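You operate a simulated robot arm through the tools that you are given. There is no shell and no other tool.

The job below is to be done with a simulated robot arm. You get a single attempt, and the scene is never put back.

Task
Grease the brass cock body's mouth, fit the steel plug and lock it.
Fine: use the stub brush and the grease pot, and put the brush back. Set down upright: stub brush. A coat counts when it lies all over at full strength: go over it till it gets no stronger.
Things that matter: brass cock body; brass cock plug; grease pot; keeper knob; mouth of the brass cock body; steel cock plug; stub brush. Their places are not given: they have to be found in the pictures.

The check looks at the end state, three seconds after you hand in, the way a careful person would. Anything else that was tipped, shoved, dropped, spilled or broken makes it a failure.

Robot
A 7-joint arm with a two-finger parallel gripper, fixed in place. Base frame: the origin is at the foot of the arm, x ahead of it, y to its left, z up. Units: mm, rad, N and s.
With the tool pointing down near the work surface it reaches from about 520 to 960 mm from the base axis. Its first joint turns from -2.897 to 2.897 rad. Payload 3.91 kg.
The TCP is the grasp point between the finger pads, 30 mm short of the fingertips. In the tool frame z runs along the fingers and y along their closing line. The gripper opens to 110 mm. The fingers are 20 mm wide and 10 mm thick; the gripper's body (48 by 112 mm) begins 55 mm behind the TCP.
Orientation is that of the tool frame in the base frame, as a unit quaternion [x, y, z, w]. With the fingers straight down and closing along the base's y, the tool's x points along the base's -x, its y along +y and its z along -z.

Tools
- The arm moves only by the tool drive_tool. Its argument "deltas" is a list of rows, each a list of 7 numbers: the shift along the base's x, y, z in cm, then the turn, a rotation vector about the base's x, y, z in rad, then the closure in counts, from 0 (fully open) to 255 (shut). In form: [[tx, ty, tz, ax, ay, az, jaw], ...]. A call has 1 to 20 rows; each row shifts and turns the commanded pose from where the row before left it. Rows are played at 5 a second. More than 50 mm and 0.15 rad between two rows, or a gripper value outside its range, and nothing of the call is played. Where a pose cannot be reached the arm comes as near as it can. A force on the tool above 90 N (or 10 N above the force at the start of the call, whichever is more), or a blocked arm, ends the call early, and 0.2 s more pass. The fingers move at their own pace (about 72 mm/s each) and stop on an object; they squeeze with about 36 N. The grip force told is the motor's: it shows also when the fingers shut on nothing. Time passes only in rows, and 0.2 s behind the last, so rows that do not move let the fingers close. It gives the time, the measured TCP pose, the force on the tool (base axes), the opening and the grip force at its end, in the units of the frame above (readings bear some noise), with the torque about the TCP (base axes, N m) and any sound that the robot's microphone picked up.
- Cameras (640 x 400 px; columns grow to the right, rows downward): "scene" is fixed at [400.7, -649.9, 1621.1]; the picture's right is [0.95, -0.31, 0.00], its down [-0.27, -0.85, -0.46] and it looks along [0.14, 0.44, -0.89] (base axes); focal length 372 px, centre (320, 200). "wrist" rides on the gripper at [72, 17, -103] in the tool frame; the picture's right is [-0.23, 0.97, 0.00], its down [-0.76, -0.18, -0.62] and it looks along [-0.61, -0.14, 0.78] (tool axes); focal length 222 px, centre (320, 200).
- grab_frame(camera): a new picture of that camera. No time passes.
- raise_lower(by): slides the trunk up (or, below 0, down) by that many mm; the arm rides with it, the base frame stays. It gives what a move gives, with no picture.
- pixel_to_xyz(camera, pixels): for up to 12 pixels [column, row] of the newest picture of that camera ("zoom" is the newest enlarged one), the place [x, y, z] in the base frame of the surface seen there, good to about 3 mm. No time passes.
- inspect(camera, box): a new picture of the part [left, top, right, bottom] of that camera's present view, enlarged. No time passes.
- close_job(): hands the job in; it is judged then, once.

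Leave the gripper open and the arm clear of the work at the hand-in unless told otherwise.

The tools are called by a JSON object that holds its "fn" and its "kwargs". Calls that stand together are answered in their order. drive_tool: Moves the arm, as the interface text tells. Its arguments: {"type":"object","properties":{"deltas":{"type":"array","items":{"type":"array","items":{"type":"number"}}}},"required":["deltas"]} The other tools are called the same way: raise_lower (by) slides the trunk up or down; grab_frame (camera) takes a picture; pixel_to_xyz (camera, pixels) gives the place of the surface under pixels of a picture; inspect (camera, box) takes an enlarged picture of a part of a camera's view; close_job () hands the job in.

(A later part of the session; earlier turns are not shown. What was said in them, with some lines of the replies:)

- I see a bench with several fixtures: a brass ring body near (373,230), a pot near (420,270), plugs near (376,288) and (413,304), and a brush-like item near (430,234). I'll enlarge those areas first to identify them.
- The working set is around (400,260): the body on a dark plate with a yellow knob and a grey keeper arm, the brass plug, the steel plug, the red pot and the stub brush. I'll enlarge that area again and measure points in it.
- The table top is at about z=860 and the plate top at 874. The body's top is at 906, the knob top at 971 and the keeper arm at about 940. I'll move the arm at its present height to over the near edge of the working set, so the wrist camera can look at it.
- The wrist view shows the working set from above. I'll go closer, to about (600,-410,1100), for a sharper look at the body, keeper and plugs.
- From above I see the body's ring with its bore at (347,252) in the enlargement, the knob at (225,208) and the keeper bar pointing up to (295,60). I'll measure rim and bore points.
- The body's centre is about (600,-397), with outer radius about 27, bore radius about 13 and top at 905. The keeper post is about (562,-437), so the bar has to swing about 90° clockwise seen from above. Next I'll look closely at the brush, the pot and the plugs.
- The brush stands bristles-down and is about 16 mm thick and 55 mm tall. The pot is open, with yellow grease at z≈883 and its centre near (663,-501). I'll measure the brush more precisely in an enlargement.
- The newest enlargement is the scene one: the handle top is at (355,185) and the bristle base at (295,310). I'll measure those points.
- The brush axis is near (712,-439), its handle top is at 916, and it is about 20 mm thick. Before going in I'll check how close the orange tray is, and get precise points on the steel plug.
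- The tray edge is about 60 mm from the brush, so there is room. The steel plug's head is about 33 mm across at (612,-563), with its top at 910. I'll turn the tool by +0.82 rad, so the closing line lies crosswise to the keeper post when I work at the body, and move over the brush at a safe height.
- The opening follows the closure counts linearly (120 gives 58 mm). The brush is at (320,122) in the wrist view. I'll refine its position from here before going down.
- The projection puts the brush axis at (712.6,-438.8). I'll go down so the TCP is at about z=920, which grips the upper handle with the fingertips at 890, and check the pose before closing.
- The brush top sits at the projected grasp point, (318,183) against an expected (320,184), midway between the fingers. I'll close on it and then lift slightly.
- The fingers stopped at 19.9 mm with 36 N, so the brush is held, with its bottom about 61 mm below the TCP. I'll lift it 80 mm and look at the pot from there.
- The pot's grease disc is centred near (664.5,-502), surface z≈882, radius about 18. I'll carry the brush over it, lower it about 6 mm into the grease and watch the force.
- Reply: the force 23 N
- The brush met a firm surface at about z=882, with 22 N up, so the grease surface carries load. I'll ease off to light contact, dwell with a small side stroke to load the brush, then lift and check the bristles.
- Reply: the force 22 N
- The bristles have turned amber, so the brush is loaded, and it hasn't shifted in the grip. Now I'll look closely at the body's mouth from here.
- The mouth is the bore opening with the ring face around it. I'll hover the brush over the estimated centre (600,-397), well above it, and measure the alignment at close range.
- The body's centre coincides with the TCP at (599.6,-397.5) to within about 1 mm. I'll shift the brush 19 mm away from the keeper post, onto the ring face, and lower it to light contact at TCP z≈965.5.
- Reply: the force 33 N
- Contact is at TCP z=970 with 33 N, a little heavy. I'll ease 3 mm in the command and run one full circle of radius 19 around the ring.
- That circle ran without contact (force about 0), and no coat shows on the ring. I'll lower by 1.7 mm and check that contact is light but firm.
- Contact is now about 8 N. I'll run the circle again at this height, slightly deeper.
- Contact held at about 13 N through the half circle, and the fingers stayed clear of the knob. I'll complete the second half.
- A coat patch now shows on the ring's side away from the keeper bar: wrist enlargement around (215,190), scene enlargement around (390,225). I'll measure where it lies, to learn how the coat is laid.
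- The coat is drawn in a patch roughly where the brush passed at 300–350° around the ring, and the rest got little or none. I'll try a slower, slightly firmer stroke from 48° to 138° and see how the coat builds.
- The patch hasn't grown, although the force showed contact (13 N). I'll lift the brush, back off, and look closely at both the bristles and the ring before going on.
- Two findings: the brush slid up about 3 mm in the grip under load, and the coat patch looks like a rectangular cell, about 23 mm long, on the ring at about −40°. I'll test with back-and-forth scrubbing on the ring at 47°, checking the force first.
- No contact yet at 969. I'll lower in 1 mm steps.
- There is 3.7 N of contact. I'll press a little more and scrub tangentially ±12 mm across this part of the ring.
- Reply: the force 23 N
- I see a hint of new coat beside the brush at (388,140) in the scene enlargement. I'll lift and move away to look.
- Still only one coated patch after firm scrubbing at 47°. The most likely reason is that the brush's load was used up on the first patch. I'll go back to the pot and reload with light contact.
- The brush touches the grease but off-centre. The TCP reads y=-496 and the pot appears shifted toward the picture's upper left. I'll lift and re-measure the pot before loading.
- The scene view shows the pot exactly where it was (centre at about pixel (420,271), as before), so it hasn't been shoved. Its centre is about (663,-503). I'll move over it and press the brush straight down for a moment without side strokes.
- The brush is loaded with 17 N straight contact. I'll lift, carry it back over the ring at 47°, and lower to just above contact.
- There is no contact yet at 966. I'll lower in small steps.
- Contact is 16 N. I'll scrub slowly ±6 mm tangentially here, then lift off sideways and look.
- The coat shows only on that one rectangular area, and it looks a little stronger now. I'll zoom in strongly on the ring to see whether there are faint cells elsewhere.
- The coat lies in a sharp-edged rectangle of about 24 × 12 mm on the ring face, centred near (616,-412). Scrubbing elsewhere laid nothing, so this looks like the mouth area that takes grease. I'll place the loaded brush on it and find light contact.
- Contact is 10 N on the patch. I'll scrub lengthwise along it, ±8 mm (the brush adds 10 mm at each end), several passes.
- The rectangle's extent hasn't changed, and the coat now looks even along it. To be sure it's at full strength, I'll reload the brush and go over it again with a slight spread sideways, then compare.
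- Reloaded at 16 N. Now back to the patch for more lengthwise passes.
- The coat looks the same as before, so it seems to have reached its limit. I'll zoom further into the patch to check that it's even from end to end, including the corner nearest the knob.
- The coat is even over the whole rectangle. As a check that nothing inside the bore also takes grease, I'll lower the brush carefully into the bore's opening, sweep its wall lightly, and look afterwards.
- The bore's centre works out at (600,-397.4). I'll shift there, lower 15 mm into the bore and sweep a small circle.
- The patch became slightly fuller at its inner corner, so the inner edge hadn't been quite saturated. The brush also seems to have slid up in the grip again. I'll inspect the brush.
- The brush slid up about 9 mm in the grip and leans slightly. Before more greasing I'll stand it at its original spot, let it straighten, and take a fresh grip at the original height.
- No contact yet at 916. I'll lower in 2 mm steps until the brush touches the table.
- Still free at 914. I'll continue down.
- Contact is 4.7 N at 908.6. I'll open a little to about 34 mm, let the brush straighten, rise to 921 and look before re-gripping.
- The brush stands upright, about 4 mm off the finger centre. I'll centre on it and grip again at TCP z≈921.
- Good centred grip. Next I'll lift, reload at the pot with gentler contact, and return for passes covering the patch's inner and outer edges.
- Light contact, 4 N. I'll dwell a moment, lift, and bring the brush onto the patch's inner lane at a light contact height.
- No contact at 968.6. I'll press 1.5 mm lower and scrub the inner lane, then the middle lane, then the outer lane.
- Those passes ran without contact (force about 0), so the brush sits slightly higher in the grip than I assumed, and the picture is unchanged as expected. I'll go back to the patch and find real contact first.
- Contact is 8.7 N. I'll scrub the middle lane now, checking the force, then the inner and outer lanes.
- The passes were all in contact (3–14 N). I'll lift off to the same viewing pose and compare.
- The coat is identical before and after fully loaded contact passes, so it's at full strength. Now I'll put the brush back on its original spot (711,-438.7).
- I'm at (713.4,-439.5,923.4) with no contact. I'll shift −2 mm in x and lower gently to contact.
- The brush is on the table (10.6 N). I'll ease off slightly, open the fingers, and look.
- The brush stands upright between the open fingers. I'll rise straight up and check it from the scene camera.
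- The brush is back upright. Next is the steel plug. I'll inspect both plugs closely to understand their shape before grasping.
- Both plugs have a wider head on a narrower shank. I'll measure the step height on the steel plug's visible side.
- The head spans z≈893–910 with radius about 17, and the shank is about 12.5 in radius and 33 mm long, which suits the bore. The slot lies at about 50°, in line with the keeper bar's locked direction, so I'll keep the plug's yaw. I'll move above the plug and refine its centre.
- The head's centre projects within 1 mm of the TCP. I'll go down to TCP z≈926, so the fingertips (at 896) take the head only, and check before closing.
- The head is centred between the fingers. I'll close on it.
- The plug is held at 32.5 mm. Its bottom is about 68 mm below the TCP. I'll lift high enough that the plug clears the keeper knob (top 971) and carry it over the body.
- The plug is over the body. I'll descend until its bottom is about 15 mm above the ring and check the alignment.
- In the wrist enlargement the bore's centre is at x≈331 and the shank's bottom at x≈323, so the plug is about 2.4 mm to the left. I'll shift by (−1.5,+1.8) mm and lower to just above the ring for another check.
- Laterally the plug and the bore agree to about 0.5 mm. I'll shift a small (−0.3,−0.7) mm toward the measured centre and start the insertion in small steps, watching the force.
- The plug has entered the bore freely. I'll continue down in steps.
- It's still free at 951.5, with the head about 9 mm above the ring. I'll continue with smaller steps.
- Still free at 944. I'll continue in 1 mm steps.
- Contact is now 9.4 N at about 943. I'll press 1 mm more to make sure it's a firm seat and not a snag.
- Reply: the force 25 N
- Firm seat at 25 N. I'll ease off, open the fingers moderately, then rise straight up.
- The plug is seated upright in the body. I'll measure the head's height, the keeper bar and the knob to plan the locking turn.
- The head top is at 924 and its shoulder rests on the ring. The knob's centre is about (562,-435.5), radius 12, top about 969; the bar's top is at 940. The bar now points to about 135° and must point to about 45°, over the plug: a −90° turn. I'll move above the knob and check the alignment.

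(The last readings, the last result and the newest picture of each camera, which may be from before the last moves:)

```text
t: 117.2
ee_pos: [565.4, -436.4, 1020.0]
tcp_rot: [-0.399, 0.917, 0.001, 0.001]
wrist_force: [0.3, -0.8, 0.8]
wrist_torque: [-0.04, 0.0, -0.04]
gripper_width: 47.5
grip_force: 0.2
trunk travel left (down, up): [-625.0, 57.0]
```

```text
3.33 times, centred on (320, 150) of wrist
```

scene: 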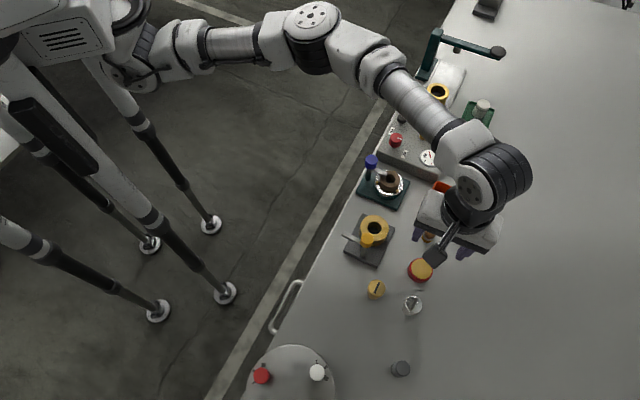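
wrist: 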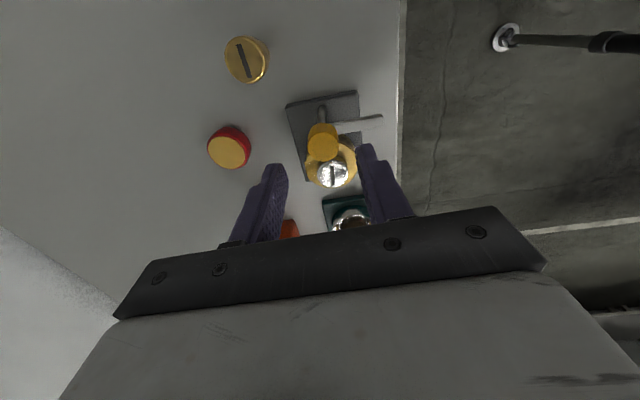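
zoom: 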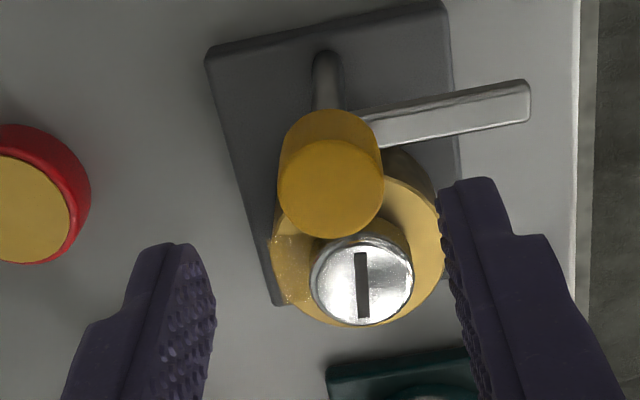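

The knob projects about 3 mm toward −x from the TCP, so it's at (562.4,-436.4). I'll correct that and descend to TCP z≈978, with the tips at 948, above the bar.

{"fn": "drive_tool", "kwargs": {"deltas": [[-0.3, 0.0, -1.0, 0, 0, 0, 145], [0, 0, -1.5, 0, 0, 0, 145], [0, 0, -1.4, 0, 0, 0, 145], [0, 0, 0, 0, 0, 0, 145], [0, 0, 0, 0, 0, 0, 145]]}}

{"fn": "inspect", "kwargs": {"camera": "wrist", "box": [250, 90, 390, 210]}}

{"fn": "inspect", "kwargs": {"camera": "scene", "box": [335, 205, 395, 265]}}

```text
t: 118.4
ee_pos: [561.0, -435.4, 979.2]
tcp_rot: [-0.398, 0.917, 0.0, 0.0]
wrist_force: [1.5, -0.5, 0.0]
wrist_torque: [0.0, -0.01, 0.0]
gripper_width: 47.5
grip_force: 0.0
trunk travel left (down, up): [-625.0, 57.0]
```

```text
3.33 times, centred on (320, 150) of wrist
```

zoom: 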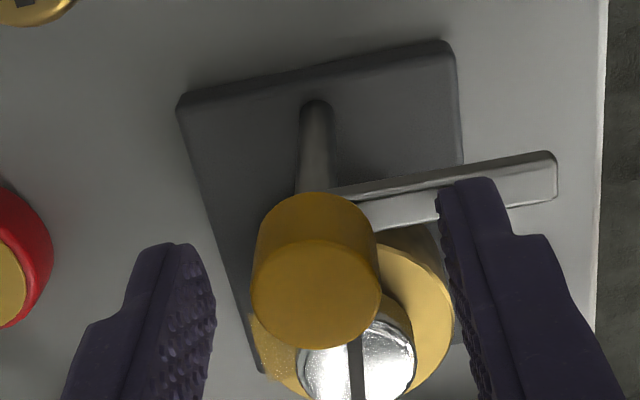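

```text
6.67 times, centred on (365, 235) of scene
```

zoom: 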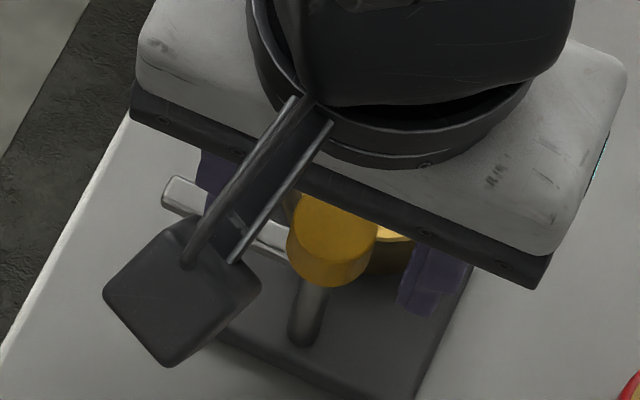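

The knob is centred between the fingers, with the bar safely below the tips. I'll close on the knob.

{"fn": "drive_tool", "kwargs": {"deltas": [[0, 0, 0, 0, 0, 0, 200], [0, 0, 0, 0, 0, 0, 255], [0, 0, 0, 0, 0, 0, 255], [0, 0, 0, 0, 0, 0, 255]]}}

{"fn": "inspect", "kwargs": {"camera": "wrist", "box": [250, 90, 390, 210]}}

```text
t: 119.4
ee_pos: [561.3, -435.1, 978.9]
tcp_rot: [-0.399, 0.917, -0.001, 0.0]
wrist_force: [7.7, -8.1, 2.6]
wrist_torque: [0.0, 0.21, 0.01]
gripper_width: 23.4
grip_force: 45.2
trunk travel left (down, up): [-625.0, 57.0]
```

```text
3.33 times, centred on (320, 150) of wrist
```

zoom: 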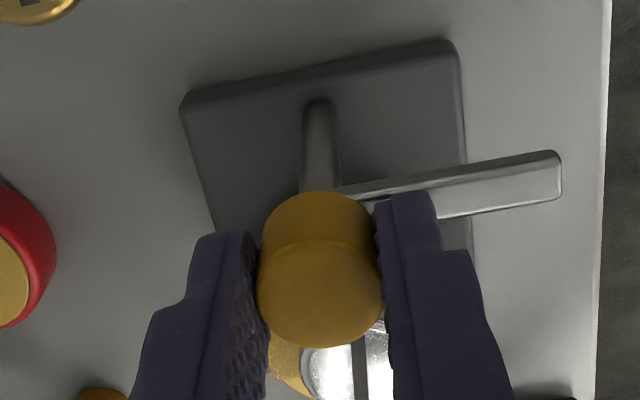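

The knob is gripped at 23.4 mm. A side force of about 11 N shows the TCP is about 1 mm off, so I'll shift slightly and begin turning clockwise, in small steps at first.

{"fn": "drive_tool", "kwargs": {"deltas": [[0.07, -0.07, 0, 0, 0, 0, 255], [0, 0, 0, 0, 0, -0.1, 255], [0, 0, 0, 0, 0, -0.1, 255], [0, 0, 0, 0, 0, -0.1, 255], [0, 0, 0, 0, 0, 0, 255]]}}

{"fn": "inspect", "kwargs": {"camera": "scene", "box": [335, 205, 395, 265]}}

{"fn": "inspect", "kwargs": {"camera": "wrist", "box": [250, 90, 390, 210]}}

```text
t: 120.6
ee_pos: [562.3, -435.0, 979.4]
tcp_rot: [-0.257, 0.966, 0.0, 0.001]
wrist_force: [2.1, -10.9, 4.0]
wrist_torque: [0.16, 0.06, -0.02]
gripper_width: 23.5
grip_force: 45.1
trunk travel left (down, up): [-625.0, 57.0]
```

```text
6.67 times, centred on (365, 235) of scene
```

zoom: 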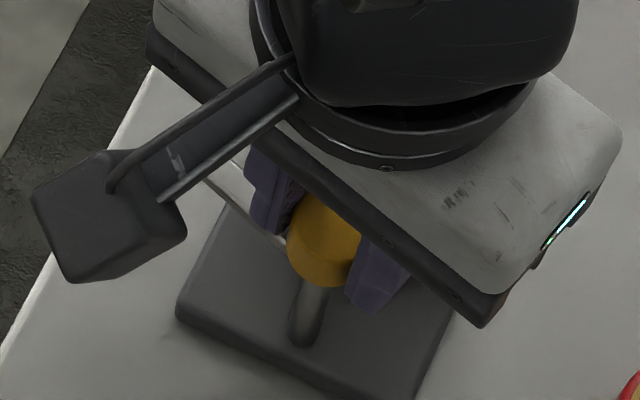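

```text
3.33 times, centred on (320, 150) of wrist
```

zoom: 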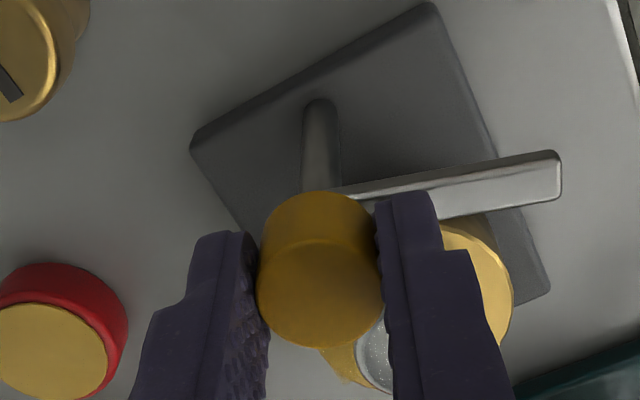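

The bar turns along with the knob and the torque is near zero. I'll continue the turn.

{"fn": "drive_tool", "kwargs": {"deltas": [[0, -0.05, 0, 0, 0, -0.13, 255], [0, 0, 0, 0, 0, -0.13, 255], [0, 0, 0, 0, 0, -0.13, 255], [0, 0, 0, 0, 0, -0.13, 255], [0, 0, 0, 0, 0, -0.13, 255], [0, 0, 0, 0, 0, 0, 255]]}}

{"fn": "inspect", "kwargs": {"camera": "wrist", "box": [250, 90, 390, 210]}}

```text
t: 122.0
ee_pos: [562.8, -434.6, 978.5]
tcp_rot: [0.066, 0.998, -0.001, 0.0]
wrist_force: [-6.9, -9.7, 4.5]
wrist_torque: [-0.12, 0.54, -0.01]
gripper_width: 23.9
grip_force: 45.1
trunk travel left (down, up): [-625.0, 57.0]
```

```text
3.33 times, centred on (320, 150) of wrist
```

zoom: 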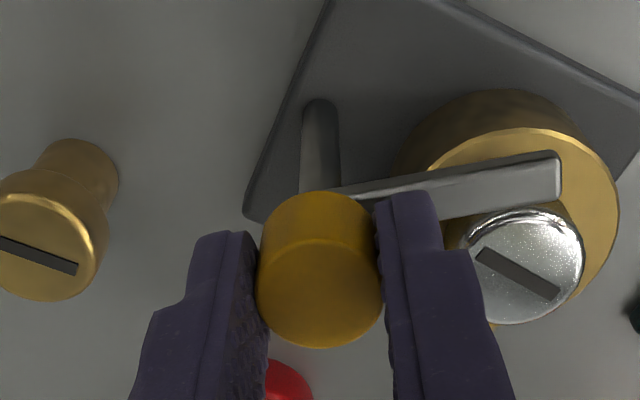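

The bar is now over the body's edge at about 80°. I'll continue the remaining 35° in smaller batches, watching the torque for a stop.

{"fn": "drive_tool", "kwargs": {"deltas": [[0.05, -0.05, 0, 0, 0, -0.12, 255], [0, 0, 0, 0, 0, -0.12, 255], [0, 0, 0, 0, 0, -0.12, 255], [0, 0, 0, 0, 0, 0, 255]]}}

{"fn": "inspect", "kwargs": {"camera": "wrist", "box": [250, 90, 390, 210]}}

```text
t: 123.0
ee_pos: [562.2, -434.8, 978.7]
tcp_rot: [0.245, 0.97, 0.0, -0.001]
wrist_force: [-12.6, -1.4, 1.5]
wrist_torque: [-0.66, 0.21, -0.04]
gripper_width: 23.5
grip_force: 45.4
trunk travel left (down, up): [-625.0, 57.0]
```

```text
3.33 times, centred on (320, 150) of wrist
```

zoom: 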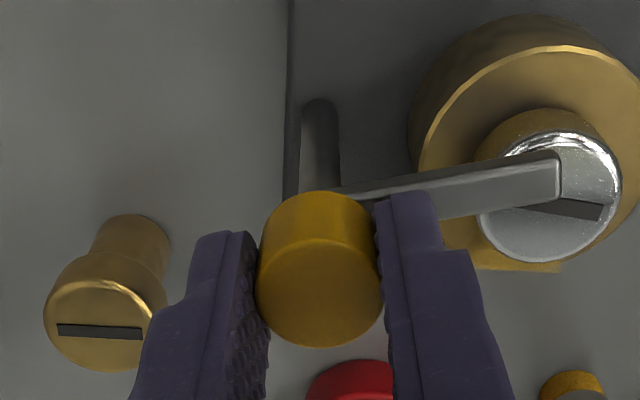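

The bar reaches over the plug's head at about 59°. I'll make the last 14°, with torque checks.

{"fn": "drive_tool", "kwargs": {"deltas": [[0.05, 0.0, 0, 0, 0, -0.12, 255], [0, 0, 0, 0, 0, -0.12, 255], [0, 0, 0, 0, 0, 0, 255], [0, 0, 0, 0, 0, 0, 255]]}}

{"fn": "inspect", "kwargs": {"camera": "wrist", "box": [250, 90, 430, 210]}}

{"fn": "inspect", "kwargs": {"camera": "scene", "box": [335, 205, 405, 265]}}

```text
t: 124.0
ee_pos: [560.8, -434.1, 979.5]
tcp_rot: [0.358, 0.934, 0.0, 0.0]
wrist_force: [-19.9, -1.9, 7.9]
wrist_torque: [0.67, 0.96, 0.0]
gripper_width: 23.6
grip_force: 44.3
trunk travel left (down, up): [-625.0, 57.0]
```

```text
3.33 times, centred on (340, 150) of wrist
```

zoom: 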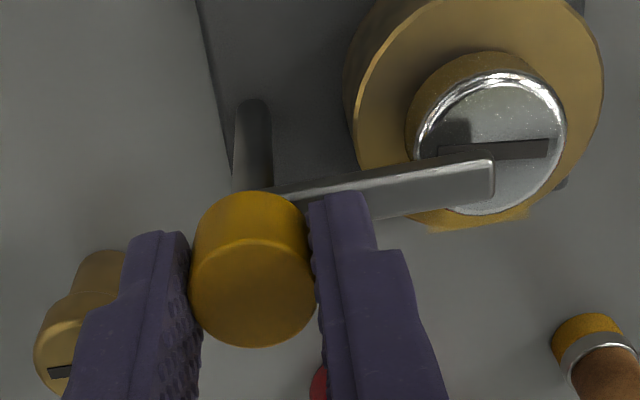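

```text
6.67 times, centred on (370, 235) of scene
```

zoom: 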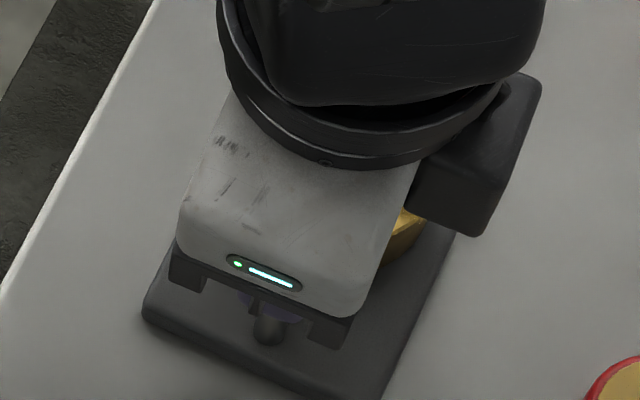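

The gripper has turned 89° and the bar appears over the plug's head, with no stop torque felt. The side force is −20 N in x, so I'll relieve it, release the knob, rise and look from above.

{"fn": "drive_tool", "kwargs": {"deltas": [[-0.15, 0, 0, 0, 0, 0, 255], [0, 0, 0, 0, 0, 0, 255]]}}

{"fn": "drive_tool", "kwargs": {"deltas": [[0, 0, 0, 0, 0, 0, 220], [0, 0, 0, 0, 0, 0, 160], [0, 0, 0, 0, 0, 0, 145], [0, 0, 2, 0, 0, 0, 145], [0, 0, 4, 0, 0, 0, 145], [0, 0, 4, 0, 0, 0, 145], [0, 0, 0, 0, 0, 0, 145]]}}

{"fn": "grab_frame", "kwargs": {"camera": "wrist"}}

{"fn": "inspect", "kwargs": {"camera": "scene", "box": [345, 205, 405, 260]}}

```text
t: 124.6
ee_pos: [563.0, -434.6, 978.8]
tcp_rot: [0.357, 0.934, -0.001, 0.001]
wrist_force: [-9.1, 0.3, 10.0]
wrist_torque: [0.75, 1.17, 0.01]
gripper_width: 23.8
grip_force: 44.7
trunk travel left (down, up): [-625.0, 57.0]
```

```text
t: 126.2
ee_pos: [562.1, -434.4, 1075.8]
tcp_rot: [0.357, 0.934, -0.001, -0.001]
wrist_force: [0.1, 0.8, 0.7]
wrist_torque: [-0.01, 0.0, -0.01]
gripper_width: 47.6
grip_force: 0.0
trunk travel left (down, up): [-625.0, 57.0]
```

```text
taken
```

wrist: 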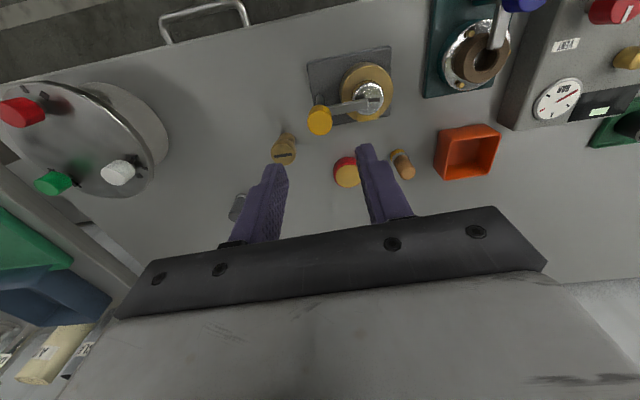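

```text
7.27 times, centred on (375, 232) of scene
```

zoom: 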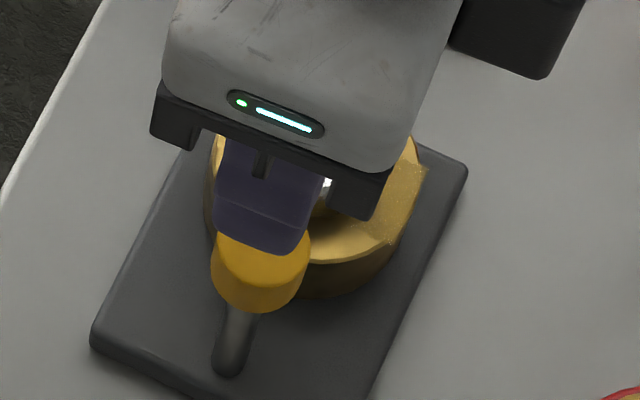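

The gripper blocks the scene view. I'll move it back out of the line of sight and look.

{"fn": "drive_tool", "kwargs": {"deltas": [[3.5, 2.5, 1, 0, 0, 0, 100], [3.5, 2.5, 1, 0, 0, 0, 100], [3.5, 2.5, 0, 0, 0, 0, 100], [0, 0, 0, 0, 0, 0, 100]]}}

{"fn": "inspect", "kwargs": {"camera": "scene", "box": [345, 205, 405, 260]}}

{"fn": "pixel_to_xyz", "kwargs": {"camera": "zoom", "pixels": [[320, 200], [330, 180], [300, 220], [340, 160], [260, 275], [290, 190], [360, 200]]}}

{"fn": "grab_frame", "kwargs": {"camera": "wrist"}}

```text
t: 127.2
ee_pos: [667.3, -363.1, 1097.2]
tcp_rot: [0.357, 0.934, 0.0, -0.001]
wrist_force: [0.5, -0.8, 0.0]
wrist_torque: [0.02, 0.01, 0.03]
gripper_width: 66.9
grip_force: 0.0
trunk travel left (down, up): [-625.0, 57.0]
```

```text
7.27 times, centred on (375, 232) of scene
```

zoom: 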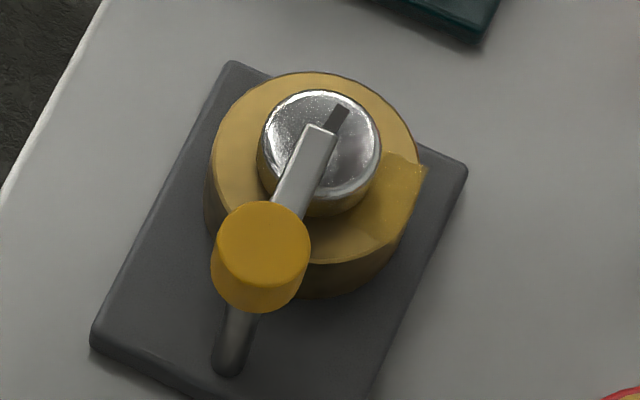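

```text
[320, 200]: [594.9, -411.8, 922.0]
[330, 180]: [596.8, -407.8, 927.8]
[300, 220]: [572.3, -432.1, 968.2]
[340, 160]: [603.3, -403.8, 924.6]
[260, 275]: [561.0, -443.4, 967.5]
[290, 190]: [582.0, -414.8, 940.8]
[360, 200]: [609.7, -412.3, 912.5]
```

```text
taken
```

wrist: 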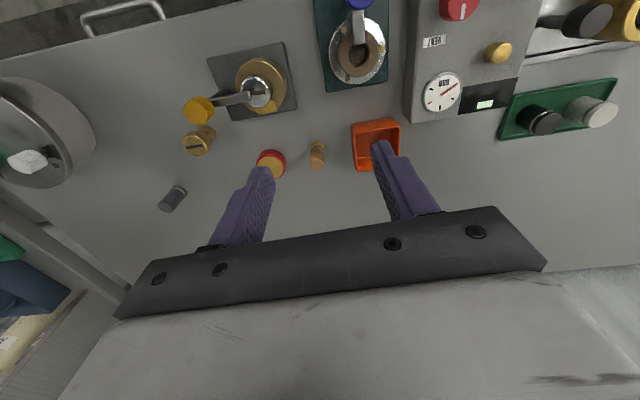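

The bar now lies over the plug's head, in line with its slot. I'll inspect it closely from both cameras and measure the bar's tip and its gap to the head.

{"fn": "inspect", "kwargs": {"camera": "wrist", "box": [180, 40, 300, 130]}}

{"fn": "inspect", "kwargs": {"camera": "scene", "box": [360, 212, 392, 240]}}

{"fn": "pixel_to_xyz", "kwargs": {"camera": "zoom", "pixels": [[300, 170], [280, 210], [330, 115], [310, 130], [345, 150], [345, 120], [330, 180], [270, 290], [360, 90], [400, 150], [240, 150]]}}

```text
4.44 times, centred on (240, 85) of wrist
```

zoom: 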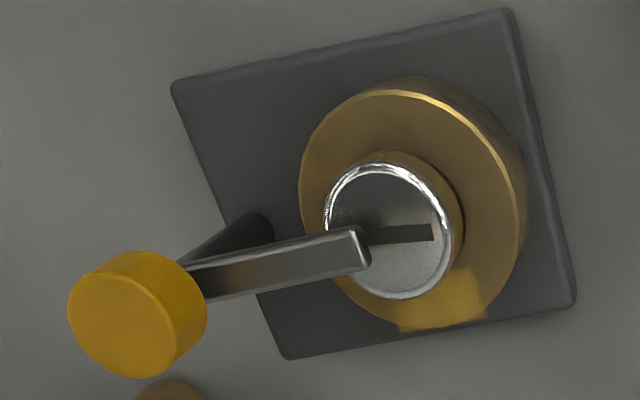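

```text
14.29 times, centred on (376, 226) of scene
```

zoom: 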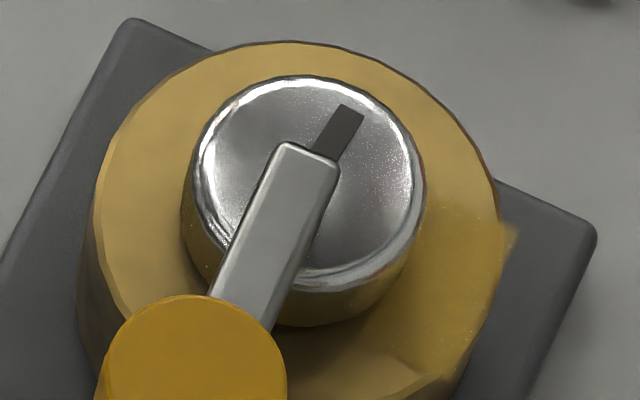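

```text
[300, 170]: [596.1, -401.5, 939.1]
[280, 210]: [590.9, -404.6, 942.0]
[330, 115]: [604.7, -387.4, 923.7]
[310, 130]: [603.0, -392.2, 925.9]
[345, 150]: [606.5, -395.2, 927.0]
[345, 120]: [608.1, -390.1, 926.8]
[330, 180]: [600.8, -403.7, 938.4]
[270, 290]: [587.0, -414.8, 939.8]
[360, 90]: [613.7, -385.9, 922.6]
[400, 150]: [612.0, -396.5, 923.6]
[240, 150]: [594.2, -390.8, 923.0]
```

The bar's tip reaches the plug's centre, and compared with the plate's edges the bar is about 2° short of exactly parallel. I'll grip the knob again and nudge the last few degrees, watching the torque for a stop. First back above the knob.

{"fn": "drive_tool", "kwargs": {"deltas": [[-3.5, -2.4, 0, 0, 0, 0, 145], [-3.5, -2.4, 0, 0, 0, 0, 145], [-3.5, -2.4, 0, 0, 0, 0, 145], [0, 0, -4, 0, 0, 0, 145], [0, 0, -3.5, 0, 0, 0, 145], [0, 0, 0, 0, 0, 0, 145], [0, 0, 0, 0, 0, 0, 145]]}}

{"fn": "inspect", "kwargs": {"camera": "wrist", "box": [250, 90, 390, 210]}}

```text
t: 128.8
ee_pos: [561.3, -430.7, 1022.2]
tcp_rot: [0.357, 0.934, 0.0, 0.0]
wrist_force: [0.3, 0.2, -1.2]
wrist_torque: [-0.02, 0.02, 0.02]
gripper_width: 47.5
grip_force: 0.1
trunk travel left (down, up): [-625.0, 57.0]
```

```text
3.33 times, centred on (320, 150) of wrist
```

zoom: 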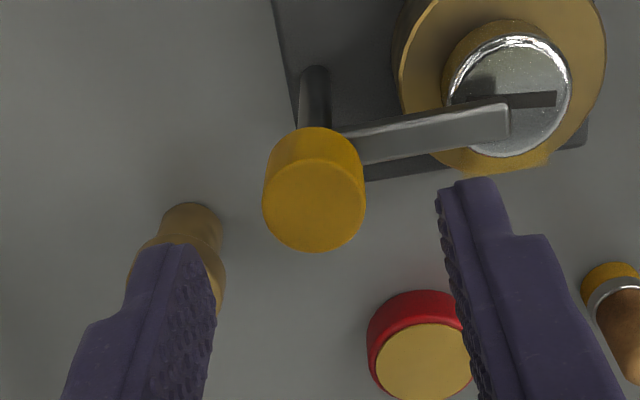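

From here the bar's edges and the plate's edge are parallel within about 1°, so it's essentially at 90°. I'll still do a gentle stop check: centre on the knob, descend, grip, and turn only 2°.

{"fn": "drive_tool", "kwargs": {"deltas": [[0.06, -0.23, -1.5, 0, 0, 0, 145], [0, 0, -1.5, 0, 0, 0, 145], [0, 0, -1.3, 0, 0, 0, 145], [0, 0, 0, 0, 0, 0, 145], [0, 0, 0, 0, 0, 0, 220], [0, 0, 0, 0, 0, 0, 255], [0, 0, 0, 0, 0, 0, 255], [0, 0, 0, 0, 0, 0, 255]]}}

{"fn": "inspect", "kwargs": {"camera": "wrist", "box": [250, 90, 430, 210]}}

```text
t: 130.6
ee_pos: [562.4, -434.5, 978.6]
tcp_rot: [0.358, 0.934, -0.001, -0.001]
wrist_force: [-10.8, -12.4, -3.7]
wrist_torque: [-0.72, -0.14, 0.0]
gripper_width: 23.5
grip_force: 44.7
trunk travel left (down, up): [-625.0, 57.0]
```

```text
3.33 times, centred on (340, 150) of wrist
```

zoom: 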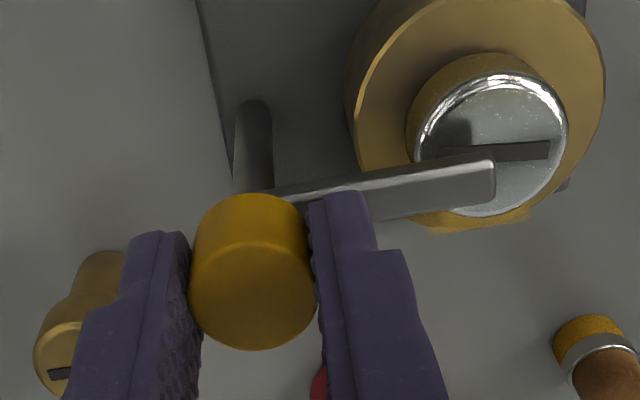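

The knob is gripped at 23.5 mm. I'll relieve the side force and turn 2° further, reading the torque.

{"fn": "drive_tool", "kwargs": {"deltas": [[-0.08, -0.09, 0, 0, 0, 0, 255], [0, 0, 0, 0, 0, -0.04, 255], [0, 0, 0, 0, 0, 0, 255], [0, 0, 0, 0, 0, 0, 255]]}}

```text
t: 131.6
ee_pos: [562.0, -435.5, 978.3]
tcp_rot: [0.377, 0.926, 0.0, -0.001]
wrist_force: [-6.9, -11.7, -9.8]
wrist_torque: [-0.39, -0.06, 0.35]
gripper_width: 23.6
grip_force: 44.7
trunk travel left (down, up): [-625.0, 57.0]
```

The torque about z rose to 0.35 N·m: the keeper is against its stop, so it's fully locked. I'll release the knob and rise straight up.

{"fn": "drive_tool", "kwargs": {"deltas": [[0, 0, 0, 0, 0, 0.02, 255], [0, 0, 0, 0, 0, 0, 220], [0, 0, 0, 0, 0, 0, 160], [0, 0, 0, 0, 0, 0, 145], [0, 0, 2, 0, 0, 0, 145], [0, 0, 4, 0, 0, 0, 145], [0, 0, 4, 0, 0, 0, 145], [0, 0, 4, 0, 0, 0, 100], [0, 0, 4, 0, 0, 0, 60], [0, 0, 0, 0, 0, 0, 0], [0, 0, 0, 0, 0, 0, 0]]}}

{"fn": "drive_tool", "kwargs": {"deltas": [[3.5, 2.5, 2, 0, 0, 0, 0], [3.5, 2.5, 2, 0, 0, 0, 0], [3.5, 2.5, 0, 0, 0, 0, 0], [0, 0, 0, 0, 0, 0, 0]]}}

{"fn": "grab_frame", "kwargs": {"camera": "scene"}}

{"fn": "inspect", "kwargs": {"camera": "scene", "box": [340, 200, 460, 320]}}

{"fn": "inspect", "kwargs": {"camera": "scene", "box": [350, 208, 400, 250]}}

```text
t: 134.0
ee_pos: [563.2, -432.9, 1161.6]
tcp_rot: [0.366, 0.931, 0.0, 0.0]
wrist_force: [0.0, -0.7, 0.5]
wrist_torque: [0.02, 0.0, 0.01]
gripper_width: 110.0
grip_force: 0.0
trunk travel left (down, up): [-625.0, 57.0]
```

```text
t: 135.0
ee_pos: [667.2, -359.5, 1203.6]
tcp_rot: [0.366, 0.931, -0.001, 0.0]
wrist_force: [0.1, -0.1, 0.3]
wrist_torque: [-0.01, 0.01, -0.03]
gripper_width: 109.8
grip_force: 0.0
trunk travel left (down, up): [-625.0, 57.0]
```

```text
taken
```

scene: 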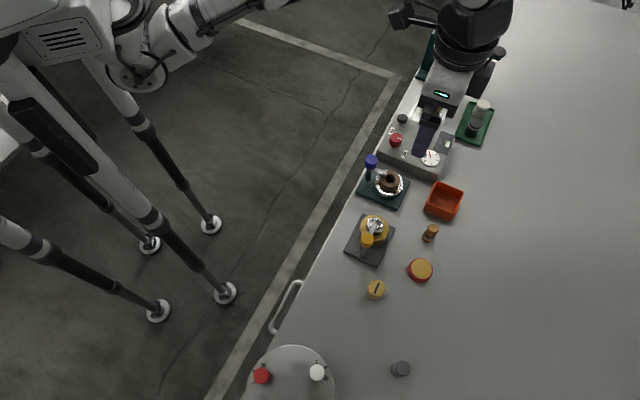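

```text
3.33 times, centred on (400, 260) of scene
```

zoom: 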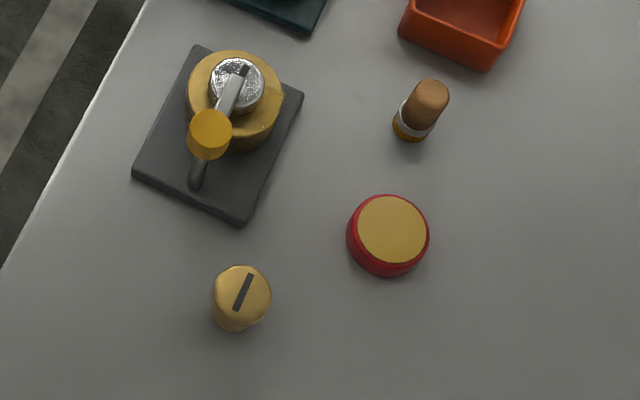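

```text
9.52 times, centred on (375, 229) of scene
```

zoom: 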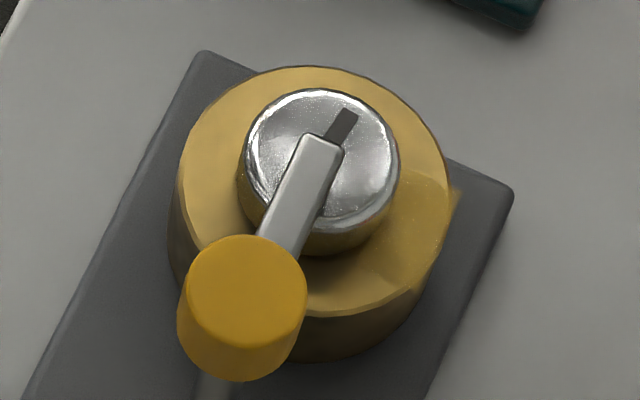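

End state as I see it:
- **Mouth:** the coat lies over the whole patch, and it was no stronger after the last reloaded passes.
- **Plug:** the steel plug is seated, with the keeper bar across it and against its stop.
- **Brush:** it stands upright at its original spot.
- **Other items:** the pot and the brass plug haven't moved.
- **Robot:** the gripper is open and the arm is clear.

I'll hand in the job now.

{"fn": "close_job", "kwargs": {}}

```text
The job is handed in.
```

I handed in the job with the mouth greased, the steel plug fitted and locked, and the brush back in its place. I have no verdict from the check yet.

- **Greasing:** the brush only left grease on one rectangle of about 24 × 12 mm on the ring face. Brushing the rest of the ring and the bore's wall left nothing visible. I took that rectangle to be the mouth area that counts. After reloading the brush and going over it again, the coat looked the same from end to end.
- **Plug:** the steel plug is fully seated, with its head resting on the ring. It met firm resistance of about 25 N when I pressed it home.
- **Lock:** I turned the keeper knob about 90° clockwise until it met its stop. The bar lies across the plug's head in line with its slot, with roughly a 9 mm gap above it. It holds the plug in but does not press on it.
- **Brush:** it stands upright within about 2 mm of its original spot.
- **Other items:** in the last picture the pot and the brass plug were where they started. The gripper is open and the arm is clear.
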